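You operate a simulated robot arm through the tools that you are given. There is no shell and no other tool.

The job below is to be done with a simulated robot arm. You get a single attempt, and the scene is never put back.

Task
Put things in order on the rig end of the service bench. At the end: the blue sprinkler head from the rig end of the service bench stands on top of the white oil filter; the clear fuel sample jar (marked "MON") from the rig end of the service bench is on the brown gasket carton; the clear sample bottle from the rig end of the service bench stands where the clear fuel sample jar stood; the blue relay from the rig end of the service bench stands where the clear sample bottle stood; whatever was shut is shut again. Leave all else as you found it, and nothing knocked over. Set down upright: fuel sample jar.

Only the result counts: the job must be done as asked and must still hold three seconds after the hand-in. Knocking over, shifting, dropping, spilling or breaking anything else fails it.

Robot
A 7-joint arm with a two-finger parallel gripper, fixed in place. Base frame: the origin is at the foot of the arm, x ahead of it, y to its left, z up; the work surface is at about z = 0. Readings come in mm, rad, newtons and seconds.
With the tool pointing down near the work surface it reaches from about 220 to 580 mm from the base axis. Its first joint turns from -1.152 to 1.152 rad. Payload 2.5 kg.
The TCP is the grasp point between the finger pads, 23 mm short of the fingertips. In the tool frame z runs along the fingers and y along their closing line. Largest opening 94 mm; finger width 38, thickness 10; the body of the gripper, 54 by 96 mm, starts 39 mm behind the TCP.
Orientation is that of the tool frame in the base frame, as a unit quaternion [x, y, z, w]. With the fingers straight down and closing along the base's y, the tool's x points along the base's -x, its y along +y and its z along -z.

Tools
- The arm moves only by the tool play_rows. Its argument "plan" is a list of rows, each a list of 2 entries, a list of its own where there are three numbers: the shift along the base's x, y, z in units of 400 mm (1.0 is 400 mm), then the turn, a rotation vector about the base's x, y, z in units of 90 degrees (1.0 is 90 degrees). In form: [[[x, y, z], [rx, ry, rz]], ...]. A call has 1 to 20 rows; each row is the pose to reach, as a shift and turn from the pose commanded when the call began. "grip" is the gripper command, from -1 (shut) to 1 (fully open), values between in proportion, set as the call begins (left out, the last holds). A call with a number of a shift or a turn outside -1 to 1 is refused whole. A row lasts 0.2 s, in which the tool goes at most 50 mm and 0.15 rad; a call with a longer step from one row to the next is refused whole, and so is a gripper value outside its range. A pose out of reach is approached as far as the arm can. The call stops where the force on the tool passes 40 N (or 10 N more than at its start, if that is more) or the arm is blocked; 0.2 s more then pass. The fingers move at their own pace (about 108 mm/s each) and stop on an object; they squeeze with about 39 N. The grip force told is the motor's: it shows also when the fingers shut on nothing. Time passes only in rows, and 0.2 s behind the last, so rows that repeat a pose let the fingers close. The reply holds the time, the measured pose of the TCP, the force on the tool along the base axes, the opening and the grip force, in the units named above and with some noise, with the torque about the TCP (base axes, N m) and any sound that the robot's microphone picked up.
- Cameras (640 x 400 px; columns grow to the right, rows downward): "scene" is fixed at [112.3, -422.2, 550.4]; the picture's right is [0.82, -0.57, 0.00], its down [-0.37, -0.53, -0.77] and it looks along [0.43, 0.63, -0.64] (base axes); focal length 214 px, centre (320, 200). "wrist" rides on the gripper at [86, 16, -75] in the tool frame; the picture's right is [-0.18, 0.98, 0.00], its down [-0.58, -0.11, -0.81] and it looks along [-0.79, -0.15, 0.59] (tool axes); focal length 243 px, centre (320, 200). There is no depth. A picture from a camera that has moved, and an enlarged one, comes with that camera's place and axes in the base frame and with its lens. The place of the scene camera against the robot may be out by one fixed shift of up to 25 mm in any direction.
- camera(camera): a new picture of that camera. The clock stands still meanwhile.
- zoom(camera, box): a new picture of the part [left, top, right, bottom] of that camera's present view, enlarged. The clock stands still meanwhile.
- finish_job(): hands the job in; it is judged then, once.

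Nothing tells you positions but the pictures and the camera data. Unless the task says otherwise, let go and move clear before handing in.

The tools are called after "Call:" as a command line: name --argument value ..., lists and objects as JSON in quotes. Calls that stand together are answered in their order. play_rows: Moves the arm, as the interface text tells. Its arguments: {"type":"object","properties":{"plan":{"type":"array"},"grip":{"type":"number"}},"required":["plan"]} The other tools are called the same way: camera (camera) takes a picture; zoom (camera, box) takes an enlarged picture of a part of a camera's view; finish_job () hands the job in.

At the start:

```text
t: 0.0
eef_pos: [317.2, 158.6, 302.2]
ee_rot: [0.0, 1.0, 0.0, 0.0]
contact_force: [-0.3, -0.5, 0.2]
moment: [-0.02, 0.0, 0.02]
finger_gap: 93.7
grasp_force: 0.0
```

scene: 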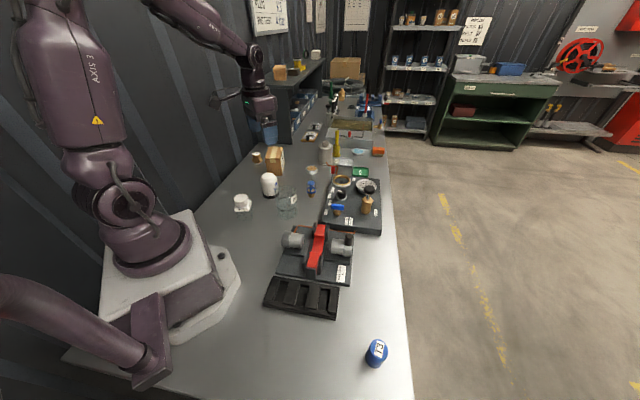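
wrist: 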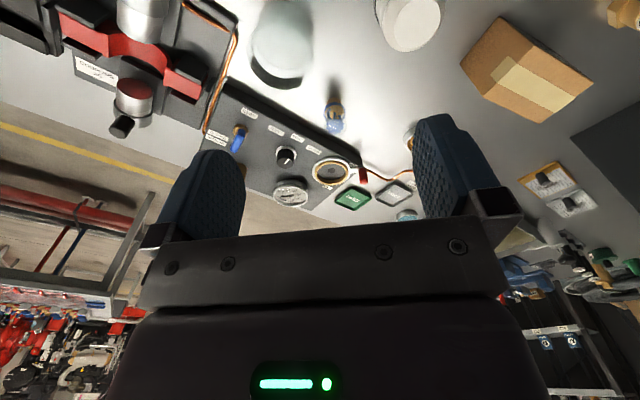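

I see a bench with many small items: a rig on a dark plate, a carton, a white round-topped item, clear glassware. I'll take enlarged views first to identify each item.

Call:
zoom --camera "scene" --box '[220, 130, 400, 242]'

Call:
zoom --camera "scene" --box '[250, 60, 410, 160]'

Call:
zoom --camera "scene" --box '[240, 210, 420, 380]'

Call:
zoom --camera "wrist" --box '[200, 0, 640, 275]'

```text
3.56 times, centred on (310, 186) of scene
camera zoom: at [112.3, -422.2, 550.4], right [0.82, -0.57, 0.0], down [-0.37, -0.53, -0.77], along [0.43, 0.63, -0.64], focal length 763 px, centre (356, 250)
```

zoom: 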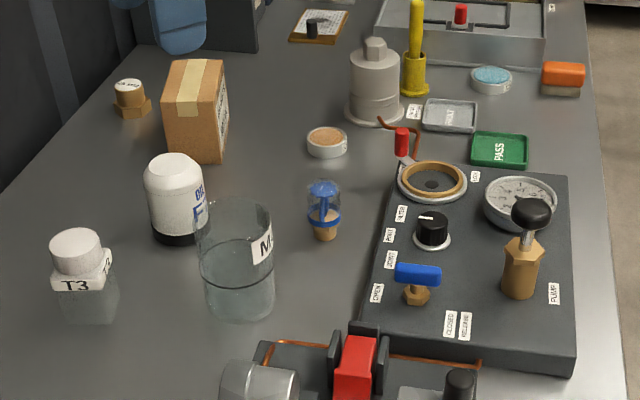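

```text
4.00 times, centred on (330, 110) of scene
camera zoom: at [112.3, -422.2, 550.4], right [0.82, -0.57, 0.0], down [-0.37, -0.53, -0.77], along [0.43, 0.63, -0.64], focal length 858 px, centre (280, 560)
```

zoom: 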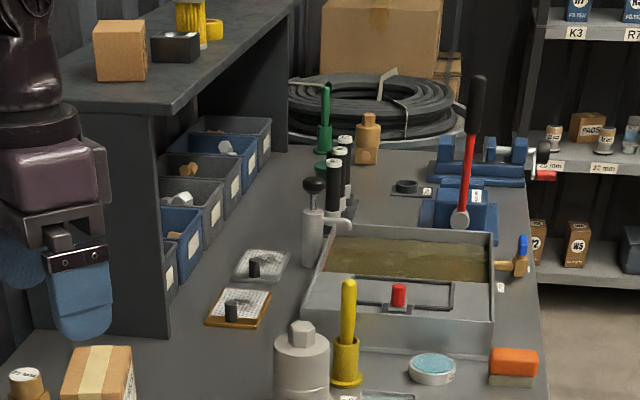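

```text
2.35 times, centred on (330, 295) of scene
camera zoom: at [112.3, -422.2, 550.4], right [0.82, -0.57, 0.0], down [-0.37, -0.53, -0.77], along [0.43, 0.63, -0.64], focal length 505 px, centre (296, -24)
```

zoom: 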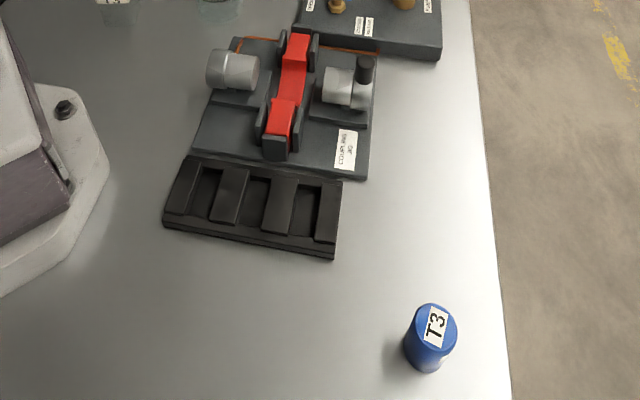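

```text
1.45 times, centred on (420, 138) of wrist
camera zoom: at [230.3, 175.7, 376.5], right [0.18, 0.98, 0.0], down [0.58, -0.11, 0.81], along [0.79, -0.15, -0.59], focal length 353 px, centre (174, 291)
```

zoom: 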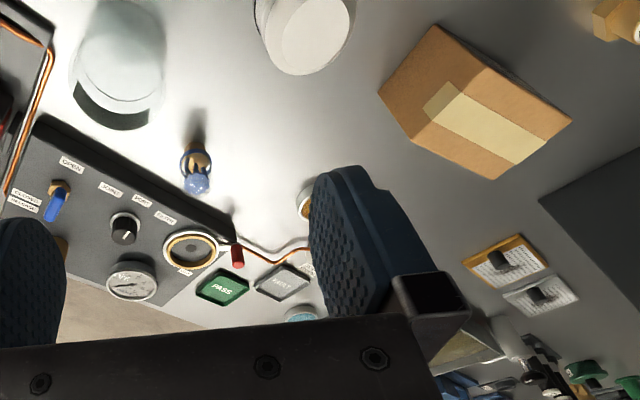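

The likely targets are visible: the white filter, the jar labelled "M…", the capped bottle "T3", a brass and blue sprinkler head, and a blue cylinder at the near end. I'll zoom closer to confirm each one.

Call:
zoom --camera "scene" --box '[225, 165, 305, 215]'

Call:
zoom --camera "scene" --box '[350, 330, 414, 370]'

Call:
zoom --camera "scene" --box '[260, 220, 372, 320]'

Call:
zoom --camera "scene" --box '[290, 165, 390, 240]'

Call:
zoom --camera "wrist" --box '[0, 0, 320, 200]'

Call:
zoom --camera "scene" --box '[245, 135, 325, 185]'

```text
8.00 times, centred on (265, 190) of scene
camera zoom: at [112.3, -422.2, 550.4], right [0.82, -0.57, 0.0], down [-0.37, -0.53, -0.77], along [0.43, 0.63, -0.64], focal length 1716 px, centre (760, 280)
```

zoom: 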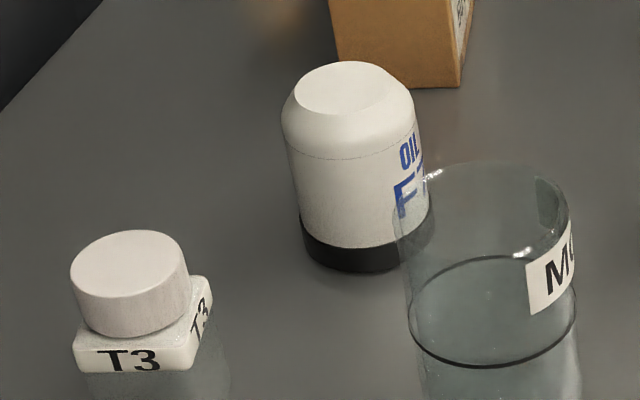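

```text
10.00 times, centred on (382, 350) of scene
camera zoom: at [112.3, -422.2, 550.4], right [0.82, -0.57, 0.0], down [-0.37, -0.53, -0.77], along [0.43, 0.63, -0.64], focal length 2145 px, centre (-300, -1300)
```

zoom: 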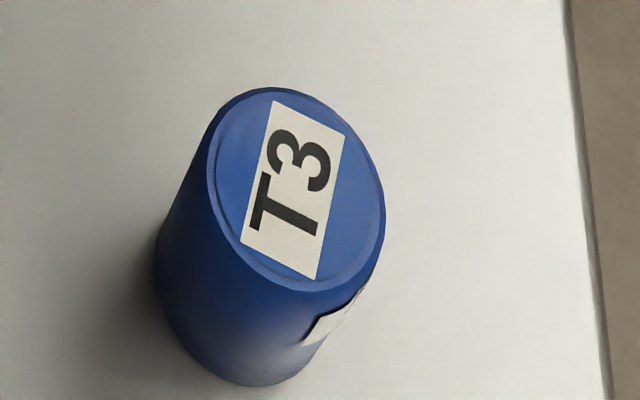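

```text
4.00 times, centred on (316, 270) of scene
camera zoom: at [112.3, -422.2, 550.4], right [0.82, -0.57, 0.0], down [-0.37, -0.53, -0.77], along [0.43, 0.63, -0.64], focal length 858 px, centre (336, -80)
```

zoom: 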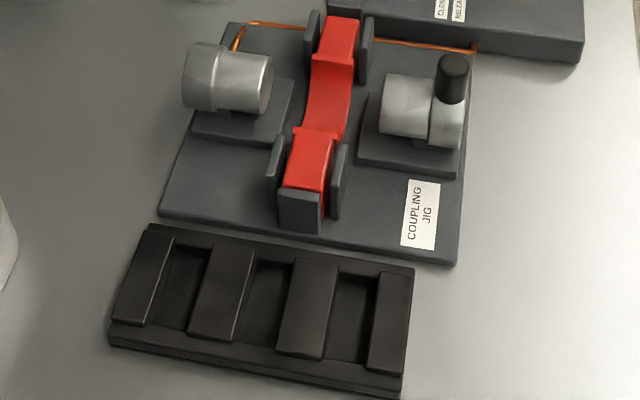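

```text
5.33 times, centred on (340, 202) of scene
camera zoom: at [112.3, -422.2, 550.4], right [0.82, -0.57, 0.0], down [-0.37, -0.53, -0.77], along [0.43, 0.63, -0.64], focal length 1144 px, centre (213, 187)
```

zoom: 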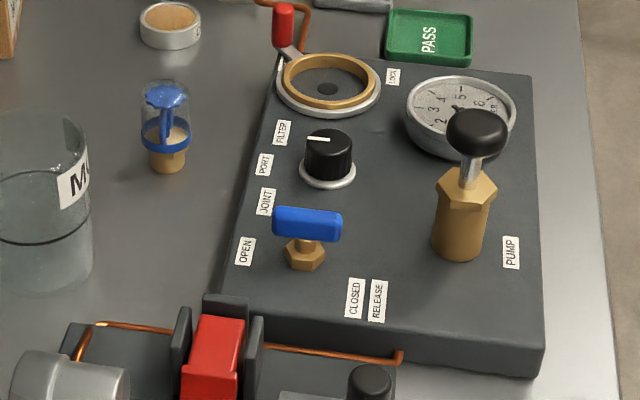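

```text
2.00 times, centred on (160, 100) of wrist
camera zoom: at [230.3, 175.7, 376.5], right [0.18, 0.98, 0.0], down [0.58, -0.11, 0.81], along [0.79, -0.15, -0.59], focal length 485 px, centre (640, 400)
```

zoom: 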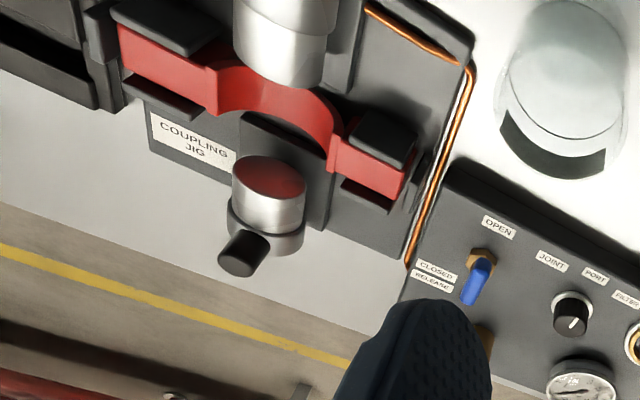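

```text
8.00 times, centred on (285, 160) of scene
camera zoom: at [112.3, -422.2, 550.4], right [0.82, -0.57, 0.0], down [-0.37, -0.53, -0.77], along [0.43, 0.63, -0.64], focal length 1716 px, centre (600, 520)
```

zoom: 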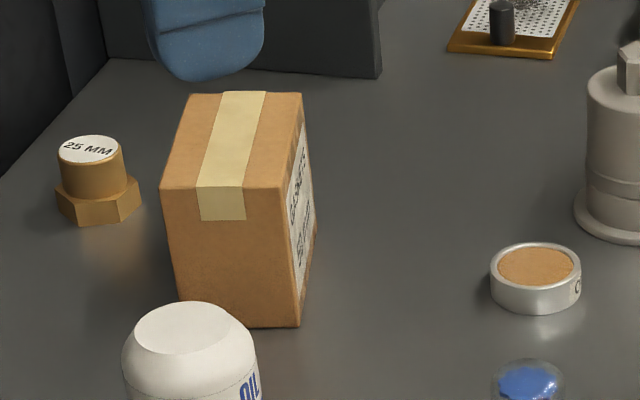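

The filter ("OIL F…"), the jar ("M…") and the T3 bottle are clear, but the small clear-domed blue item and the blue cylinder still need a closer look. I'll back the arm up a little at its current height so the wrist camera can see them.

Call:
play_rows --plan '[[[-0.1, -0.05, 0], [0, 0, 0]], [[-0.19, -0.095, 0], [0, 0, 0]], [[-0.19, -0.095, 0], [0, 0, 0]]]' --grip 1

Call:
camera --camera "wrist"

Call:
zoom --camera "wrist" --box '[200, 0, 520, 200]'

```text
t: 0.8
eef_pos: [239.5, 120.6, 305.1]
ee_rot: [0.0, 1.0, 0.0, 0.001]
contact_force: [0.2, 0.3, 0.2]
moment: [-0.01, -0.01, -0.03]
finger_gap: 93.9
grasp_force: 0.0
```

```text
taken
camera wrist: at [152.3, 136.0, 379.2], right [0.18, 0.98, 0.0], down [0.58, -0.11, 0.81], along [0.79, -0.15, -0.59], focal length 243 px, centre (320, 200)
```

wrist: 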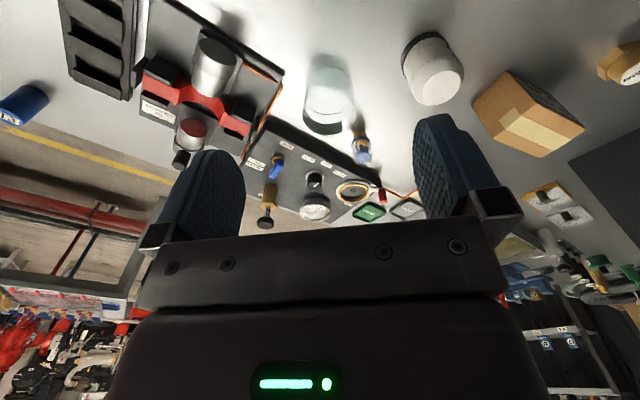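

```text
2.00 times, centred on (360, 100) of wrist
camera zoom: at [152.3, 136.0, 379.2], right [0.18, 0.98, 0.0], down [0.58, -0.11, 0.81], along [0.79, -0.15, -0.59], focal length 485 px, centre (240, 400)
```

zoom: 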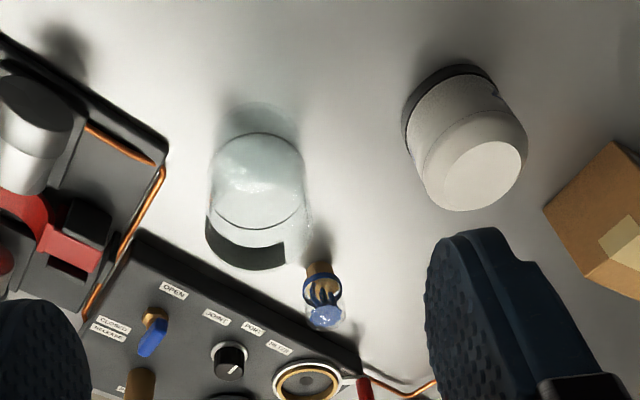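

I now see the jar, the filter, the carton and the small domed blue and brass item from above. I'll zoom on the blue cylinder and the small item to settle which is the relay and which is the sprinkler head.

Call:
zoom --camera "wrist" --box '[0, 75, 80, 125]'

Call:
zoom --camera "wrist" --box '[300, 50, 412, 170]'

Call:
zoom --camera "scene" --box '[290, 170, 330, 200]'

Call:
zoom --camera "wrist" --box '[380, 20, 640, 180]'

```text
8.00 times, centred on (40, 100) of wrist
camera zoom: at [152.3, 136.0, 379.2], right [0.18, 0.98, 0.0], down [0.58, -0.11, 0.81], along [0.79, -0.15, -0.59], focal length 1941 px, centre (2560, 1000)
```

zoom: 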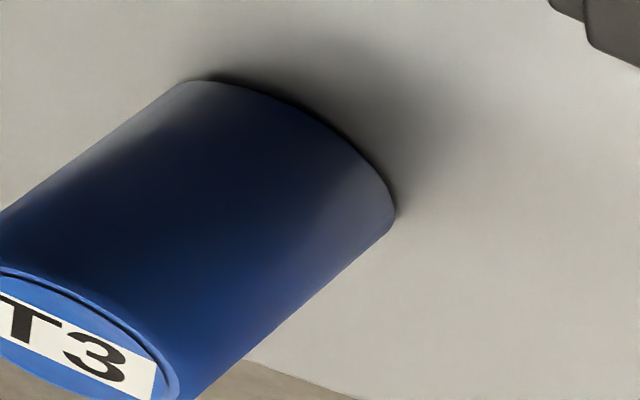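

```text
3.33 times, centred on (356, 110) of wrist
camera zoom: at [152.3, 136.0, 379.2], right [0.18, 0.98, 0.0], down [0.58, -0.11, 0.81], along [0.79, -0.15, -0.59], focal length 809 px, centre (200, 500)
```

zoom: 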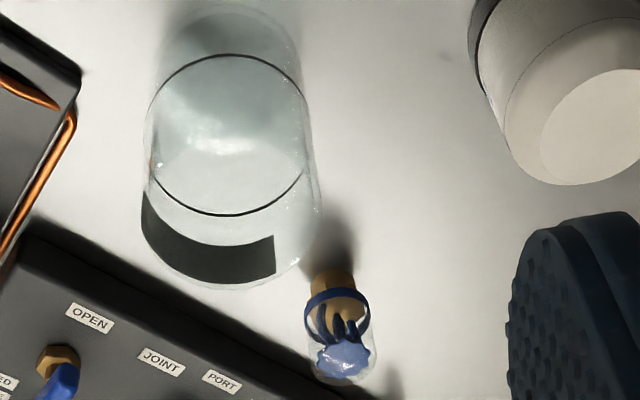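

```text
13.33 times, centred on (310, 185) of scene
camera zoom: at [112.3, -422.2, 550.4], right [0.82, -0.57, 0.0], down [-0.37, -0.53, -0.77], along [0.43, 0.63, -0.64], focal length 2860 px, centre (453, 400)
```

zoom: 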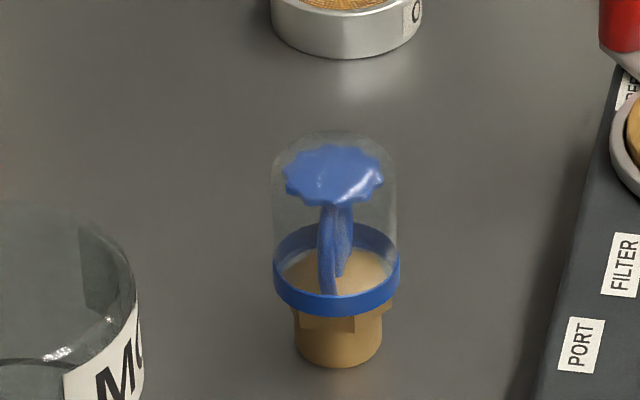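

```text
2.46 times, centred on (510, 100) of wrist
camera zoom: at [152.3, 136.0, 379.2], right [0.18, 0.98, 0.0], down [0.58, -0.11, 0.81], along [0.79, -0.15, -0.59], focal length 597 px, centre (-148, 446)
```

zoom: 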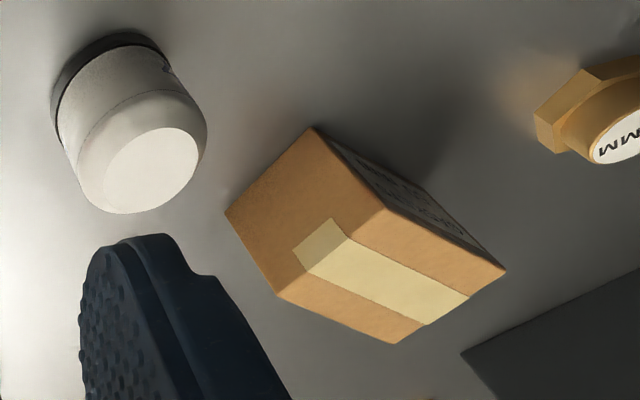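

The domed item is the sprinkler head (brass base near [464, 157]), and the plain blue cylinder near [283, -378] is the only candidate for the relay. The jar is around [340, 112], the filter near [340, 262] and the carton near [439, 411]. Next I'll turn the tool toward +y to see the bottle, filter and carton from another side.

Call:
play_rows --plan '[[[0.0075, -0.015, -0.0137], [0, 0, 0.089]], [[0.015, -0.03, -0.0275], [0, 0, 0.178]], [[0.0225, -0.045, -0.041], [0, 0, 0.267]], [[0.03, -0.06, -0.055], [0, 0, 0.356]], [[0.0375, -0.075, -0.069], [0, 0, 0.445]], [[0.045, -0.09, -0.0825], [0, 0, 0.534]], [[0.0525, -0.105, -0.096], [0, 0, 0.623]], [[0.06, -0.12, -0.11], [0, 0, 0.712]], [[0.0675, -0.135, -0.124], [0, 0, 0.801]], [[0.075, -0.15, -0.1375], [0, 0, 0.889]], [[0.075, -0.15, -0.1375], [0, 0, 0.889]]]'

Call:
camera --camera "wrist"

Call:
camera --camera "scene"

```text
t: 3.2
eef_pos: [269.2, 61.0, 245.8]
ee_rot: [-0.644, 0.765, 0.001, 0.0]
contact_force: [1.0, 1.0, -0.1]
moment: [0.0, 0.0, 0.0]
finger_gap: 93.9
grasp_force: 0.1
```

```text
taken
camera wrist: at [238.8, -21.9, 320.4], right [-0.94, 0.35, 0.0], down [0.21, 0.55, 0.81], along [0.28, 0.76, -0.59], focal length 243 px, centre (320, 200)
```

wrist: 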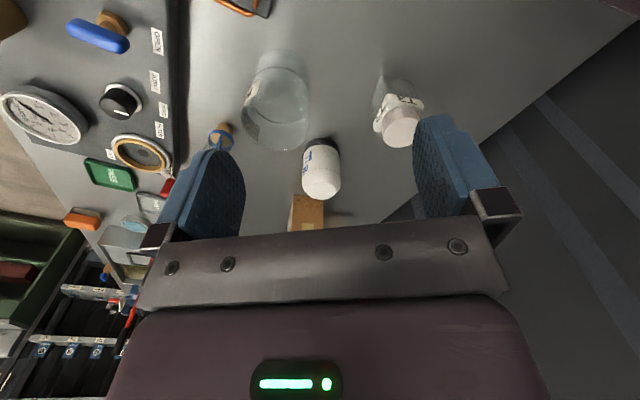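

```text
taken
```

scene: 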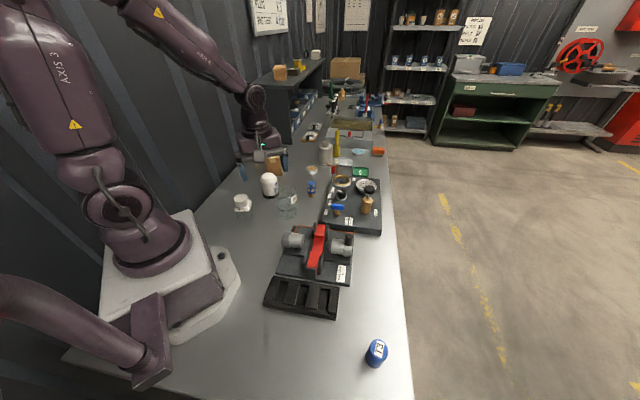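

The bottle, the jar, the filter and the carton all show in one picture now. I'll enlarge it for precise positions and sizes.

Call:
zoom --camera "wrist" --box '[220, 40, 444, 240]'

Call:
zoom --camera "wrist" --box '[352, 60, 448, 160]'

Call:
zoom --camera "wrist" --box '[230, 40, 326, 160]'

```text
2.00 times, centred on (332, 140) of wrist
camera zoom: at [238.8, -21.9, 320.4], right [-0.94, 0.35, 0.0], down [0.21, 0.55, 0.81], along [0.28, 0.76, -0.59], focal length 485 px, centre (296, 320)
```

zoom: 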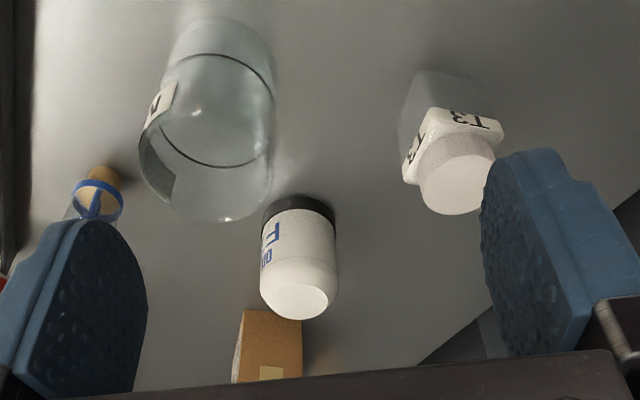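

```text
4.00 times, centred on (400, 110) of wrist
camera zoom: at [238.8, -21.9, 320.4], right [-0.94, 0.35, 0.0], down [0.21, 0.55, 0.81], along [0.28, 0.76, -0.59], focal length 970 px, centre (0, 560)
```

zoom: 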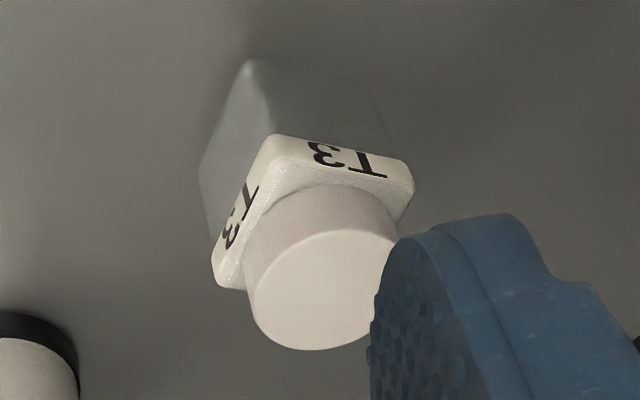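

```text
3.33 times, centred on (278, 100) of wrist
camera zoom: at [238.8, -21.9, 320.4], right [-0.94, 0.35, 0.0], down [0.21, 0.55, 0.81], along [0.28, 0.76, -0.59], focal length 809 px, centre (460, 533)
```

zoom: 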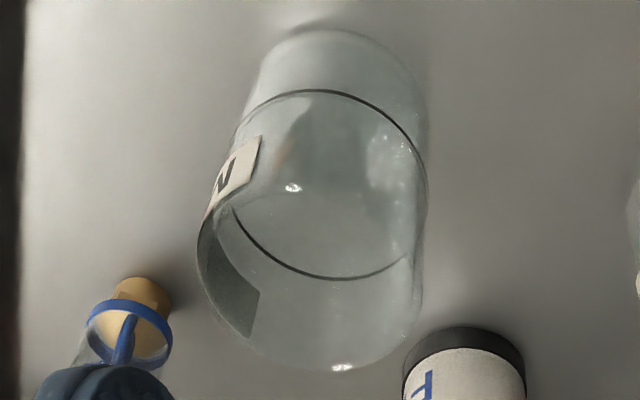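

In this view the jar is centred near [341, 114] (about 75 mm wide, 98 mm tall, with liquid in it), the bottle near [212, 189], and the filter top near [341, 258, 82]. Next I'll check the carton closely, and whether the arm reaches it, before lifting anything.

Call:
play_rows --plan '[[[0.041, 0.084, 0.0], [0, 0, 0]], [[0.082, 0.168, 0.0], [0, 0, 0]], [[0.123, 0.252, 0.0], [0, 0, 0]], [[0.164, 0.336, 0], [0, 0, 0]], [[0.205, 0.42, 0], [0, 0, 0]], [[0.246, 0.504, 0], [0, 0, 0]], [[0.287, 0.588, 0], [0, 0, 0]], [[0.327, 0.672, -0.04], [0, 0, 0]], [[0.327, 0.672, -0.04], [0, 0, 0]]]'

Call:
camera --camera "wrist"

```text
t: 5.2
eef_pos: [399.4, 327.3, 230.3]
ee_rot: [-0.642, 0.766, 0.0, 0.0]
contact_force: [0.3, -0.2, -0.5]
moment: [-0.01, 0.0, 0.03]
finger_gap: 94.2
grasp_force: 0.1
```

```text
taken
camera wrist: at [368.6, 245.2, 305.4], right [-0.94, 0.35, 0.0], down [0.21, 0.55, 0.81], along [0.28, 0.75, -0.59], focal length 243 px, centre (320, 200)
```

wrist: 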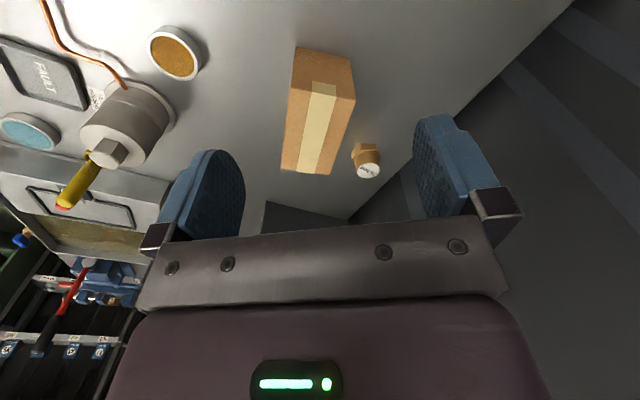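

Call:
zoom --camera "wrist" --box '[250, 35, 390, 185]'

```text
2.67 times, centred on (320, 110) of wrist
camera zoom: at [368.6, 245.2, 305.4], right [-0.94, 0.35, 0.0], down [0.21, 0.55, 0.81], along [0.28, 0.75, -0.59], focal length 647 px, centre (320, 440)
```

zoom: 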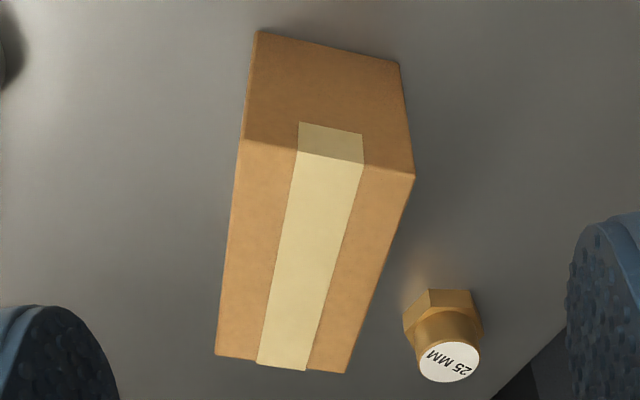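

The carton top is 63 × 109 mm, centred at about [439.5, 411.5] and 88 mm high. I'll try hovering the empty gripper above it to see whether the arm reaches that far.

Call:
play_rows --plan '[[[0.047, 0.1, -0.05], [0, 0, 0]], [[0.094, 0.205, -0.1], [0, 0, 0]], [[0.094, 0.205, -0.1525], [0, 0, 0]], [[0.094, 0.205, -0.1525], [0, 0, 0]], [[0.094, 0.205, -0.1525], [0, 0, 0]]]'

Call:
camera --camera "wrist"

```text
refused: row 2 steps farther than a row can; nothing moved
```

```text
taken
camera wrist: at [368.6, 245.2, 305.4], right [-0.94, 0.35, 0.0], down [0.21, 0.55, 0.81], along [0.28, 0.75, -0.59], focal length 243 px, centre (320, 200)
```

wrist: 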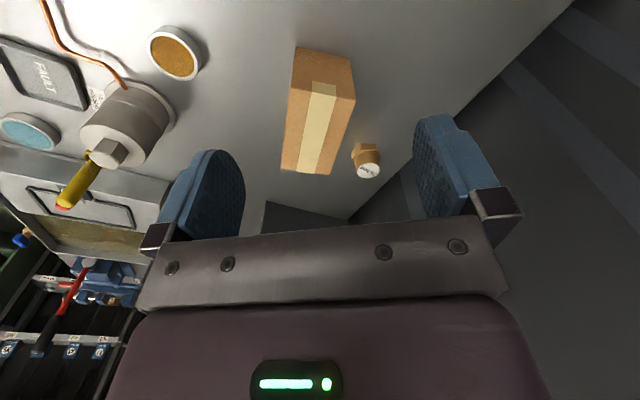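

The step was too long and the call was refused, so nothing moved. The carton is still centred at about [439.5, 411.5], so I'll repeat the reach test in shorter steps.

Call:
play_rows --plan '[[[0.03, 0.07, -0.04], [0, 0, 0]], [[0.06, 0.14, -0.08], [0, 0, 0]], [[0.094, 0.205, -0.12], [0, 0, 0]], [[0.094, 0.205, -0.1525], [0, 0, 0]], [[0.094, 0.205, -0.1525], [0, 0, 0]], [[0.094, 0.205, -0.1525], [0, 0, 0]]]'

Call:
camera --camera "wrist"

```text
t: 6.6
eef_pos: [439.9, 410.4, 169.9]
ee_rot: [-0.643, 0.766, 0.0, 0.0]
contact_force: [0.6, -0.2, 0.3]
moment: [0.0, -0.03, -0.01]
finger_gap: 93.9
grasp_force: 0.1
```

```text
taken
camera wrist: at [408.8, 328.9, 243.9], right [-0.94, 0.35, 0.0], down [0.21, 0.55, 0.81], along [0.28, 0.75, -0.59], focal length 243 px, centre (320, 200)
```

wrist: 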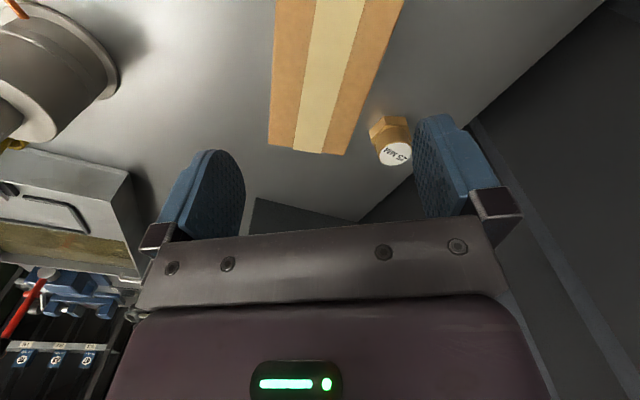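

The arm reaches the carton centre with the tool straight down. Next I'll hover over the jar near [341, 114] and check alignment before gripping.

Call:
play_rows --plan '[[[0, 0, 0.08], [0, 0, 0]], [[-0.035, -0.1, 0.1], [0, 0, 0]], [[-0.07, -0.21, 0.1], [0, 0, 0]], [[-0.105, -0.32, 0.1], [0, 0, 0]], [[-0.14, -0.43, 0.1], [0, 0, 0]], [[-0.175, -0.54, 0.1], [0, 0, 0]], [[-0.21, -0.64, 0.1], [0, 0, 0]], [[-0.2465, -0.7435, 0.1], [0, 0, 0]], [[-0.2465, -0.7435, 0.075], [0, 0, 0]], [[-0.2465, -0.7435, 0.075], [0, 0, 0]]]'

Call:
camera --camera "wrist"

Call:
zoom --camera "scene" --box '[220, 130, 350, 230]'

```text
t: 8.8
eef_pos: [557.0, 202.1, 240.7]
ee_rot: [-0.643, 0.766, 0.001, 0.0]
contact_force: [0.6, 0.5, -0.2]
moment: [-0.04, 0.02, -0.02]
finger_gap: 93.6
grasp_force: 0.0
out of reach, approached as far as the arm can: row 1, 2, 3, 4, 5, 6, 7, 8, 9, 10
```

```text
taken
camera wrist: at [527.0, 119.5, 315.4], right [-0.94, 0.35, 0.0], down [0.21, 0.55, 0.81], along [0.28, 0.75, -0.59], focal length 243 px, centre (320, 200)
```

wrist: 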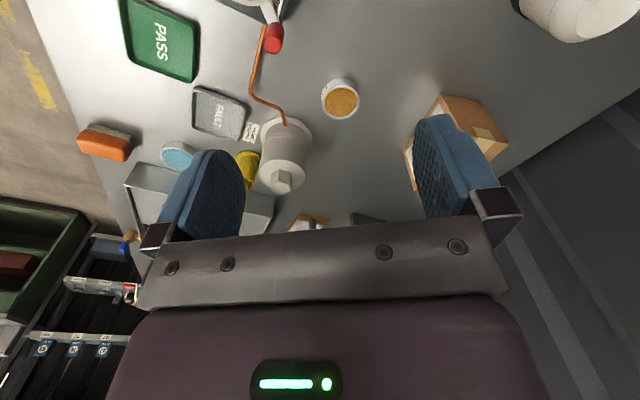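

```text
4.00 times, centred on (285, 180) of scene
camera zoom: at [112.3, -422.2, 550.4], right [0.82, -0.57, 0.0], down [-0.37, -0.53, -0.77], along [0.43, 0.63, -0.64], focal length 858 px, centre (460, 280)
```

zoom: 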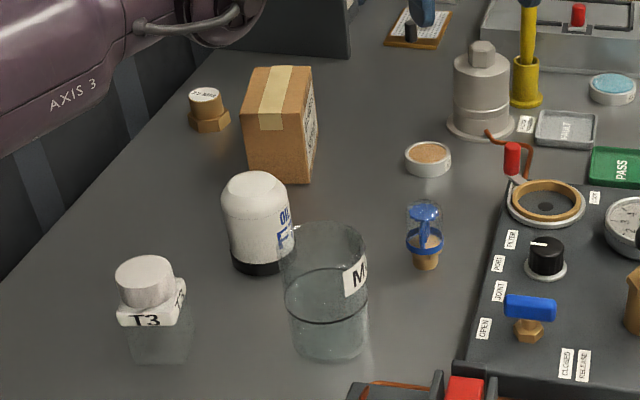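

The arm stayed stretched out at [557, 202, 241] instead of coming back over the jar, because the solver reported all the rows out of reach. Nothing was touched and it is high above everything. I'll hold still for a moment to see which pose it now treats as commanded.

Call:
play_rows --plan '[[[0, 0, 0], [0, 0, 0]], [[0, 0, 0], [0, 0, 0]]]'

```text
t: 9.4
eef_pos: [558.0, 202.0, 241.2]
ee_rot: [-0.642, 0.767, -0.001, 0.0]
contact_force: [-0.2, -0.8, -0.7]
moment: [0.02, -0.04, -0.03]
finger_gap: 93.9
grasp_force: 0.0
```

With zero shift it holds at [558, 202, 241] and no longer reports out of reach. I'll test a small pull back along the arm's own direction.

Call:
play_rows --plan '[[[-0.05, -0.018, 0], [0, 0, 0]], [[-0.1, -0.036, 0], [0, 0, 0]], [[-0.1, -0.036, 0], [0, 0, 0]]]'

```text
t: 10.2
eef_pos: [556.9, 202.2, 245.4]
ee_rot: [-0.643, 0.766, 0.0, -0.001]
contact_force: [0.0, -0.5, 0.6]
moment: [0.0, -0.01, 0.01]
finger_gap: 94.1
grasp_force: 0.1
out of reach, approached as far as the arm can: row 1, 2, 3
```

The arm seems to be locked straight, a stretched singularity it reached during the carton hover. Commanding straight down should bend the elbow the right way. The space below is clear, since everything there is under 90 mm tall.

Call:
play_rows --plan '[[[0, 0, -0.04], [0, 0, 0]], [[0, 0, -0.08], [0, 0, 0]], [[-0.01, -0.004, -0.12], [0, 0, 0]], [[-0.02, -0.008, -0.16], [0, 0, 0]], [[-0.02, -0.008, -0.16], [0, 0, 0]]]'

```text
t: 11.4
eef_pos: [565.5, 203.6, 177.3]
ee_rot: [-0.643, 0.766, 0.001, -0.001]
contact_force: [0.4, -0.7, 0.1]
moment: [0.0, -0.02, -0.01]
finger_gap: 94.1
grasp_force: 0.0
out of reach, approached as far as the arm can: row 1, 2, 3, 4, 5
```

It's still on the reach limit at [565, 204, 177], with the arm straight. Tilting the tool so the fingers swing toward the base, with the wrist nearly still, should force the elbow to bend. There is plenty of height to do that safely.

Call:
play_rows --plan '[[[-0.059, -0.021, 0.0025], [-0.0216, 0.06, 0]], [[-0.1176, -0.0424, 0.01], [-0.0432, 0.12, 0]], [[-0.188, -0.068, 0.0225], [-0.0648, 0.18, 0]], [[-0.282, -0.102, 0.0225], [-0.0648, 0.18, 0]], [[-0.282, -0.102, 0.0225], [-0.0648, 0.18, 0]]]'

```text
t: 12.6
eef_pos: [516.3, 186.2, 186.3]
ee_rot: [-0.635, 0.758, 0.052, -0.14]
contact_force: [-0.6, 0.3, -0.1]
moment: [0.0, 0.02, 0.03]
finger_gap: 93.9
grasp_force: 0.1
out of reach, approached as far as the arm can: row 1, 2, 3, 4, 5
```

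The tool tilted, but the wrist is still at full stretch. I'll look at the arm from the scene camera to understand its posture.

Call:
camera --camera "scene"

Call:
camera --camera "wrist"

```text
taken
```

scene: 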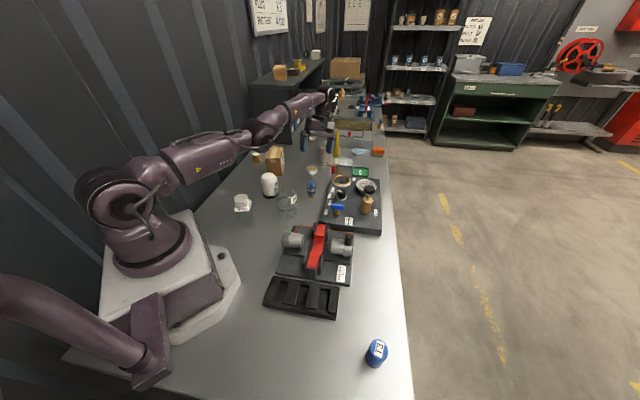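

```text
taken
camera wrist: at [509.0, 112.8, 273.8], right [-0.9, 0.36, 0.23], down [0.42, 0.63, 0.66], along [0.1, 0.69, -0.72], focal length 243 px, centre (320, 200)
```

wrist: 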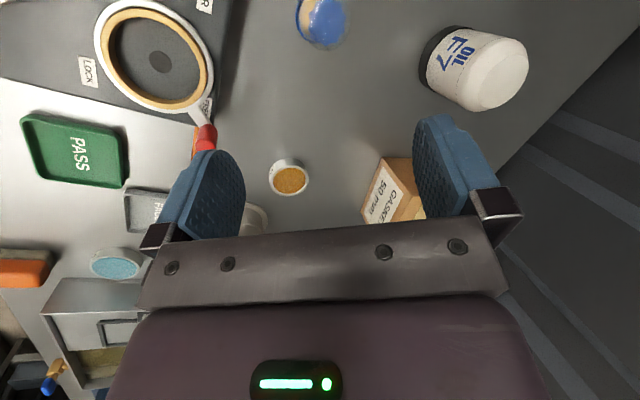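

The arm is indeed straight out over the bench, well above all objects. I'll keep tilting the fingers toward the base, with the wrist almost fixed, then pull inward to force the elbow to fold.

Call:
play_rows --plan '[[[-0.0518, -0.0186, 0.0185], [-0.0259, 0.0719, 0]], [[-0.1012, -0.0364, 0.043], [-0.0518, 0.1438, 0]], [[-0.1482, -0.0534, 0.0728], [-0.0777, 0.2157, 0]], [[-0.1906, -0.0686, 0.1075], [-0.1036, 0.2876, 0]], [[-0.2305, -0.0831, 0.1468], [-0.1295, 0.3595, 0]], [[-0.2823, -0.1017, 0.1468], [-0.1295, 0.3595, 0]], [[-0.3529, -0.1271, 0.1468], [-0.1295, 0.3595, 0]], [[-0.4235, -0.1526, 0.1468], [-0.1295, 0.3595, 0]], [[-0.4235, -0.1526, 0.1468], [-0.1295, 0.3595, 0]]]'

```text
t: 14.6
eef_pos: [346.4, 126.8, 243.7]
ee_rot: [-0.579, 0.69, 0.15, -0.409]
contact_force: [1.0, -0.1, 0.1]
moment: [-0.02, -0.01, -0.01]
finger_gap: 94.2
grasp_force: 0.0
out of reach, approached as far as the arm can: row 1, 4, 5, 6
```

That worked: the elbow is bent again and the tool is at [346, 127, 244], tilted 0.9 rad. Now I'll tilt it back to vertical in place, above the jar area.

Call:
play_rows --plan '[[[0, 0, 0], [0.0277, -0.077, 0]], [[0, 0, 0], [0.0555, -0.1541, 0]], [[0, 0, 0], [0.0832, -0.2311, 0]], [[0, 0, 0], [0.111, -0.3081, 0]], [[0, 0, 0], [0.1387, -0.3851, 0]], [[0, 0, 0], [0.1665, -0.4622, 0]], [[0, 0, 0], [0.1942, -0.5392, 0]], [[0, 0, 0], [0.1942, -0.5392, 0]]]'

Call:
camera --camera "scene"

Call:
camera --camera "wrist"

```text
t: 16.4
eef_pos: [346.2, 126.4, 242.3]
ee_rot: [-0.642, 0.767, 0.0, 0.0]
contact_force: [-0.5, -0.2, 0.0]
moment: [0.01, 0.0, -0.05]
finger_gap: 93.8
grasp_force: 0.1
```

```text
taken
```

scene: 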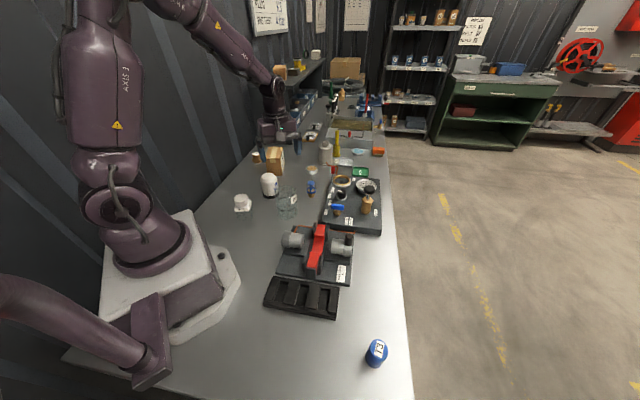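

```text
taken
camera wrist: at [316.3, 42.9, 317.5], right [-0.94, 0.35, 0.0], down [0.21, 0.55, 0.81], along [0.28, 0.76, -0.59], focal length 243 px, centre (320, 200)
```

wrist: 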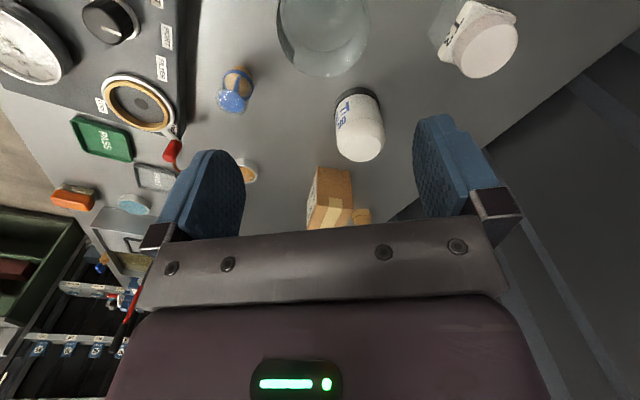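

The arm is back to normal and the scene is undisturbed. The jar is centred near [340, 114], so I'll lower to just above it and check before gripping.

Call:
play_rows --plan '[[[-0.0158, -0.0315, -0.08], [0, 0, 0]], [[-0.0158, -0.0315, -0.16], [0, 0, 0]], [[-0.0158, -0.0315, -0.2325], [0, 0, 0]], [[-0.0158, -0.0315, -0.2325], [0, 0, 0]]]' --grip 1

Call:
camera --camera "wrist"

Call:
zoom --camera "scene" --box '[225, 130, 345, 230]'

```text
t: 17.4
eef_pos: [341.3, 113.3, 150.6]
ee_rot: [-0.643, 0.766, 0.001, -0.001]
contact_force: [0.5, 0.4, -0.8]
moment: [-0.04, 0.02, 0.01]
finger_gap: 93.9
grasp_force: 0.1
```

```text
taken
camera wrist: at [310.4, 31.6, 225.7], right [-0.94, 0.35, 0.0], down [0.21, 0.55, 0.81], along [0.28, 0.75, -0.59], focal length 243 px, centre (320, 200)
```

wrist: 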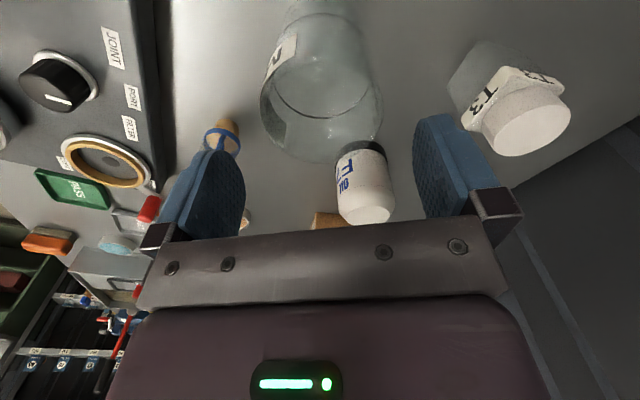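

```text
4.00 times, centred on (285, 180) of scene
camera zoom: at [112.3, -422.2, 550.4], right [0.82, -0.57, 0.0], down [-0.37, -0.53, -0.77], along [0.43, 0.63, -0.64], focal length 858 px, centre (460, 280)
```

zoom: 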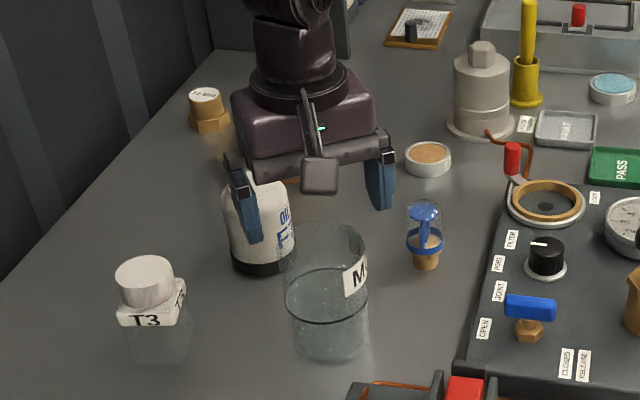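

The jar rim now fits a circle centred near [341, 115] with radius about 37 mm, right under the gripper. I'll lower to z = 70 and close on it.

Call:
play_rows --plan '[[[0, 0.003, -0.05], [0, 0, 0]], [[0, 0.003, -0.1], [0, 0, 0]], [[0, 0.003, -0.15], [0, 0, 0]], [[0, 0.003, -0.2], [0, 0, 0]], [[0, 0.003, -0.2], [0, 0, 0]]]' --grip 1

Call:
camera --camera "wrist"

Call:
zoom --camera "scene" --box '[225, 130, 345, 230]'

```text
t: 18.6
eef_pos: [340.6, 114.3, 71.2]
ee_rot: [-0.642, 0.767, 0.0, 0.0]
contact_force: [-0.8, -0.6, 0.4]
moment: [0.01, -0.02, 0.02]
finger_gap: 94.2
grasp_force: 0.1
```

```text
taken
camera wrist: at [311.1, 31.6, 144.8], right [-0.94, 0.35, 0.0], down [0.21, 0.55, 0.81], along [0.28, 0.75, -0.59], focal length 243 px, centre (320, 200)
```

wrist: 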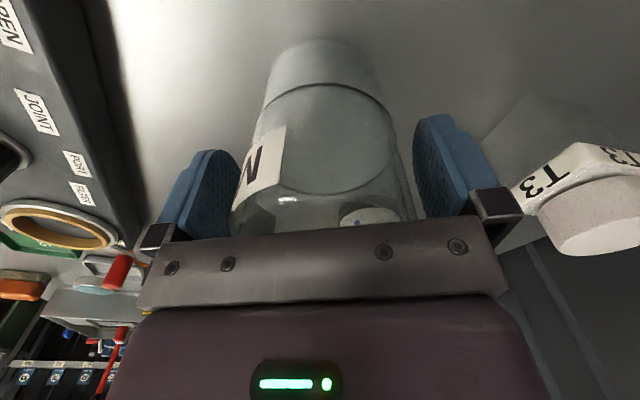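

```text
4.00 times, centred on (285, 180) of scene
camera zoom: at [112.3, -422.2, 550.4], right [0.82, -0.57, 0.0], down [-0.37, -0.53, -0.77], along [0.43, 0.63, -0.64], focal length 858 px, centre (460, 280)
```

zoom: 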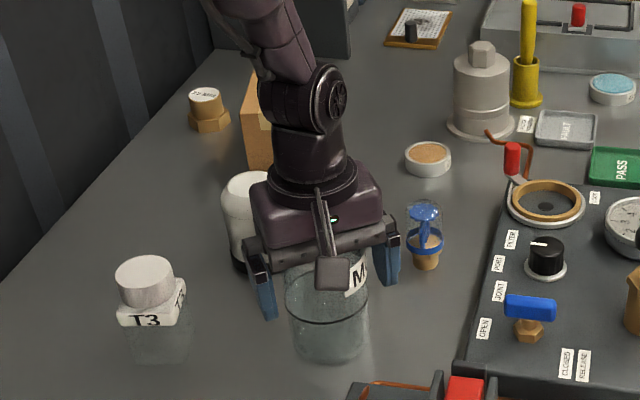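

The fingers straddle the jar with clearance on both sides and no contact yet. I'm closing the gripper now.

Call:
play_rows --plan '[[[0, 0, 0], [0, 0, 0]], [[0, 0, 0], [0, 0, 0]], [[0, 0, 0], [0, 0, 0]], [[0, 0, 0], [0, 0, 0]]]' --grip -1

```text
t: 19.6
eef_pos: [341.9, 114.5, 70.8]
ee_rot: [-0.643, 0.766, -0.001, 0.0]
contact_force: [0.2, -0.2, -0.3]
moment: [0.02, 0.01, 0.02]
finger_gap: 65.3
grasp_force: 39.4
```

The fingers stopped at 65 mm with full grip force. I'll check the picture before lifting.

Call:
camera --camera "wrist"

Call:
zoom --camera "scene" --box '[255, 165, 335, 225]'

```text
taken
camera wrist: at [311.0, 31.6, 145.1], right [-0.94, 0.35, 0.0], down [0.21, 0.55, 0.81], along [0.28, 0.75, -0.59], focal length 243 px, centre (320, 200)
```

wrist: 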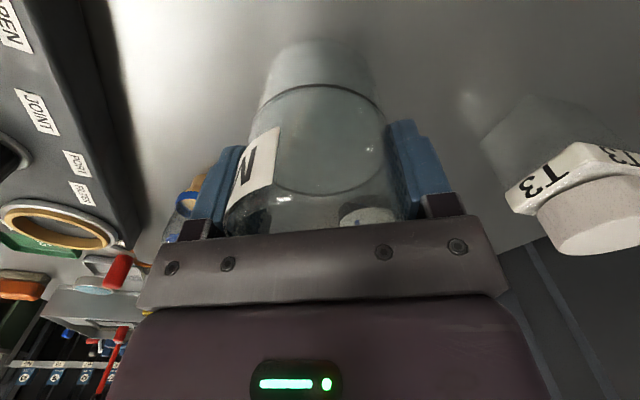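

```text
6.67 times, centred on (295, 195) of scene
camera zoom: at [112.3, -422.2, 550.4], right [0.82, -0.57, 0.0], down [-0.37, -0.53, -0.77], along [0.43, 0.63, -0.64], focal length 1430 px, centre (487, 233)
```

zoom: 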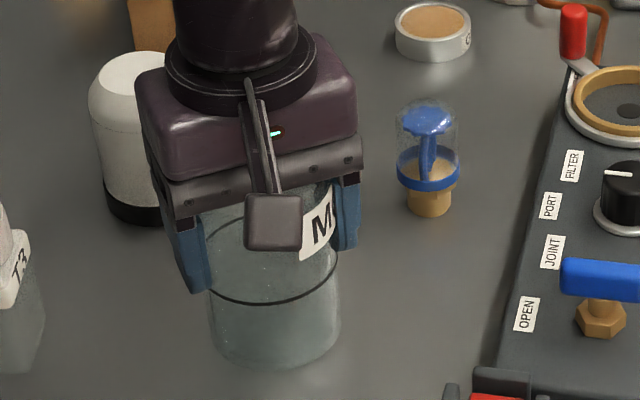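

The grip is solid with the jar upright between the pads. Its diameter is 65 mm, so it's a bit taller than I first estimated, and its original centre was near [340, 112]. I'll lift straight up gently.

Call:
play_rows --plan '[[[0, 0, 0.02], [0, 0, 0]], [[0, 0, 0.06], [0, 0, 0]], [[0, 0, 0.12], [0, 0, 0]], [[0, 0, 0.18], [0, 0, 0]], [[0, 0, 0.24], [0, 0, 0]], [[0, 0, 0.29], [0, 0, 0]], [[0, 0, 0.31], [0, 0, 0]], [[0, 0, 0.31], [0, 0, 0]]]'

Call:
camera --camera "wrist"

Call:
zoom --camera "scene" --box '[225, 120, 345, 220]'

```text
t: 21.4
eef_pos: [340.3, 114.2, 196.3]
ee_rot: [-0.643, 0.766, 0.0, 0.001]
contact_force: [-0.6, -0.9, -1.4]
moment: [-0.04, 0.05, 0.0]
finger_gap: 65.6
grasp_force: 39.4
```

```text
taken
camera wrist: at [310.5, 32.2, 269.5], right [-0.94, 0.35, 0.0], down [0.21, 0.55, 0.81], along [0.28, 0.75, -0.59], focal length 243 px, centre (320, 200)
```

wrist: 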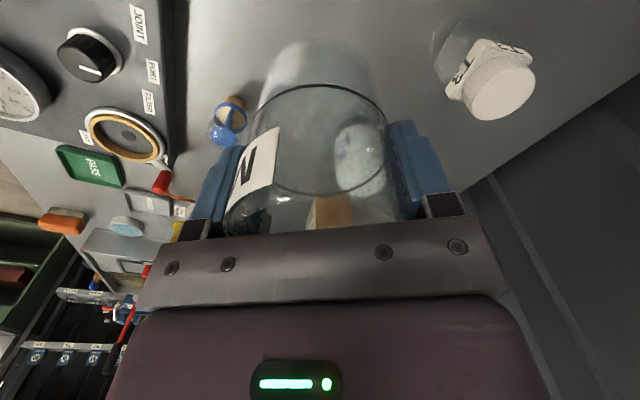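

```text
4.00 times, centred on (285, 170) of scene
camera zoom: at [112.3, -422.2, 550.4], right [0.82, -0.57, 0.0], down [-0.37, -0.53, -0.77], along [0.43, 0.63, -0.64], focal length 858 px, centre (460, 320)
```

zoom: 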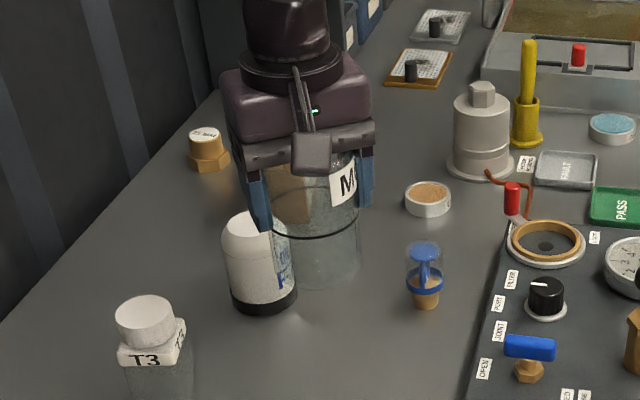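

The jar is off the table, upright and steady, with its base about 125 mm up. I'll carry it gently to above the carton at about [430, 398].

Call:
play_rows --plan '[[[0.007, 0.022, 0], [0, 0, 0]], [[0.021, 0.066, 0], [0, 0, 0]], [[0.04, 0.126, 0], [0, 0, 0]], [[0.06, 0.19, 0], [0, 0, 0]], [[0.08, 0.253, 0], [0, 0, 0]], [[0.1, 0.316, 0], [0, 0, 0]], [[0.12, 0.38, 0], [0, 0, 0]], [[0.14, 0.443, 0], [0, 0, 0]], [[0.16, 0.506, 0], [0, 0, 0]], [[0.18, 0.57, 0], [0, 0, 0]], [[0.199, 0.63, 0], [0, 0, 0]], [[0.213, 0.675, 0], [0, 0, 0]], [[0.221, 0.7, -0.005], [0, 0, 0]], [[0.224, 0.7095, -0.01], [0, 0, 0]], [[0.224, 0.7095, -0.01], [0, 0, 0]]]'

Call:
camera --camera "wrist"

Call:
zoom --camera "scene" --box '[215, 100, 335, 200]'

```text
t: 24.6
eef_pos: [430.4, 398.7, 190.3]
ee_rot: [-0.642, 0.766, -0.001, 0.0]
contact_force: [0.7, 0.3, -1.9]
moment: [-0.02, -0.01, -0.03]
finger_gap: 65.7
grasp_force: 38.5
```

```text
taken
camera wrist: at [399.6, 315.6, 264.4], right [-0.94, 0.35, 0.0], down [0.21, 0.55, 0.81], along [0.28, 0.75, -0.59], focal length 243 px, centre (320, 200)
```

wrist: 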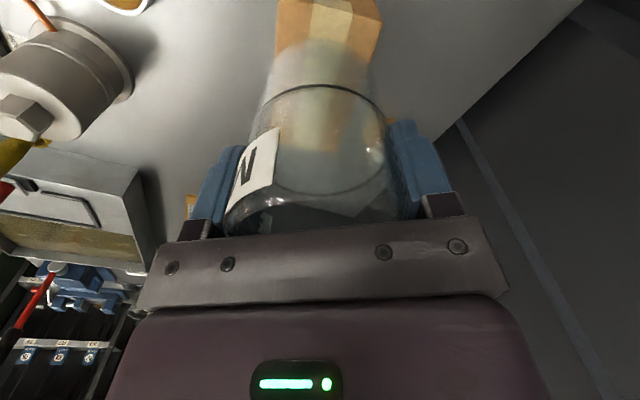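

```text
4.00 times, centred on (275, 150) of scene
camera zoom: at [112.3, -422.1, 550.4], right [0.82, -0.57, 0.0], down [-0.37, -0.53, -0.77], along [0.43, 0.63, -0.64], focal length 858 px, centre (500, 400)
```

zoom: 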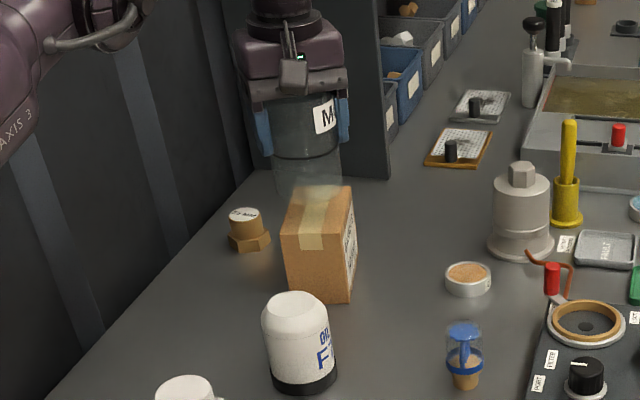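

The jar hangs directly over the carton with its base about 31 mm above the top. I'll lower it nearly to contact, then in small steps.

Call:
play_rows --plan '[[[0, 0, -0.02], [0, 0, 0]], [[0, 0, -0.045], [0, 0, 0]], [[0, 0, -0.065], [0, 0, 0]], [[0, 0, -0.07], [0, 0, 0]], [[0, 0, -0.07], [0, 0, 0]]]'

Call:
zoom --camera "scene" --box '[255, 120, 315, 180]'

```text
t: 25.8
eef_pos: [430.6, 399.0, 163.1]
ee_rot: [-0.643, 0.766, 0.0, 0.0]
contact_force: [0.4, -0.5, -2.5]
moment: [0.0, -0.01, 0.01]
finger_gap: 65.5
grasp_force: 38.7
```

```text
6.67 times, centred on (285, 150) of scene
camera zoom: at [112.3, -422.2, 550.4], right [0.82, -0.57, 0.0], down [-0.37, -0.53, -0.77], along [0.43, 0.63, -0.64], focal length 1430 px, centre (553, 533)
```

zoom: 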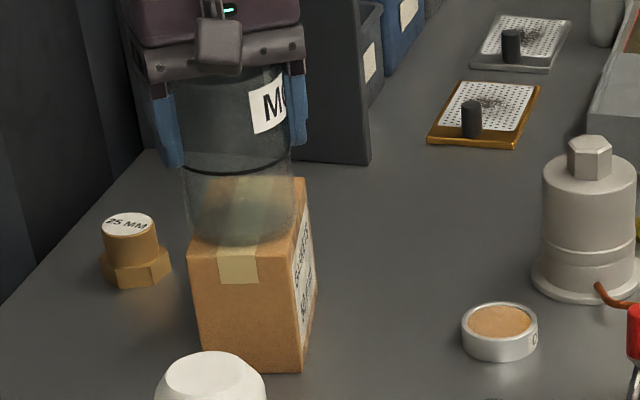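

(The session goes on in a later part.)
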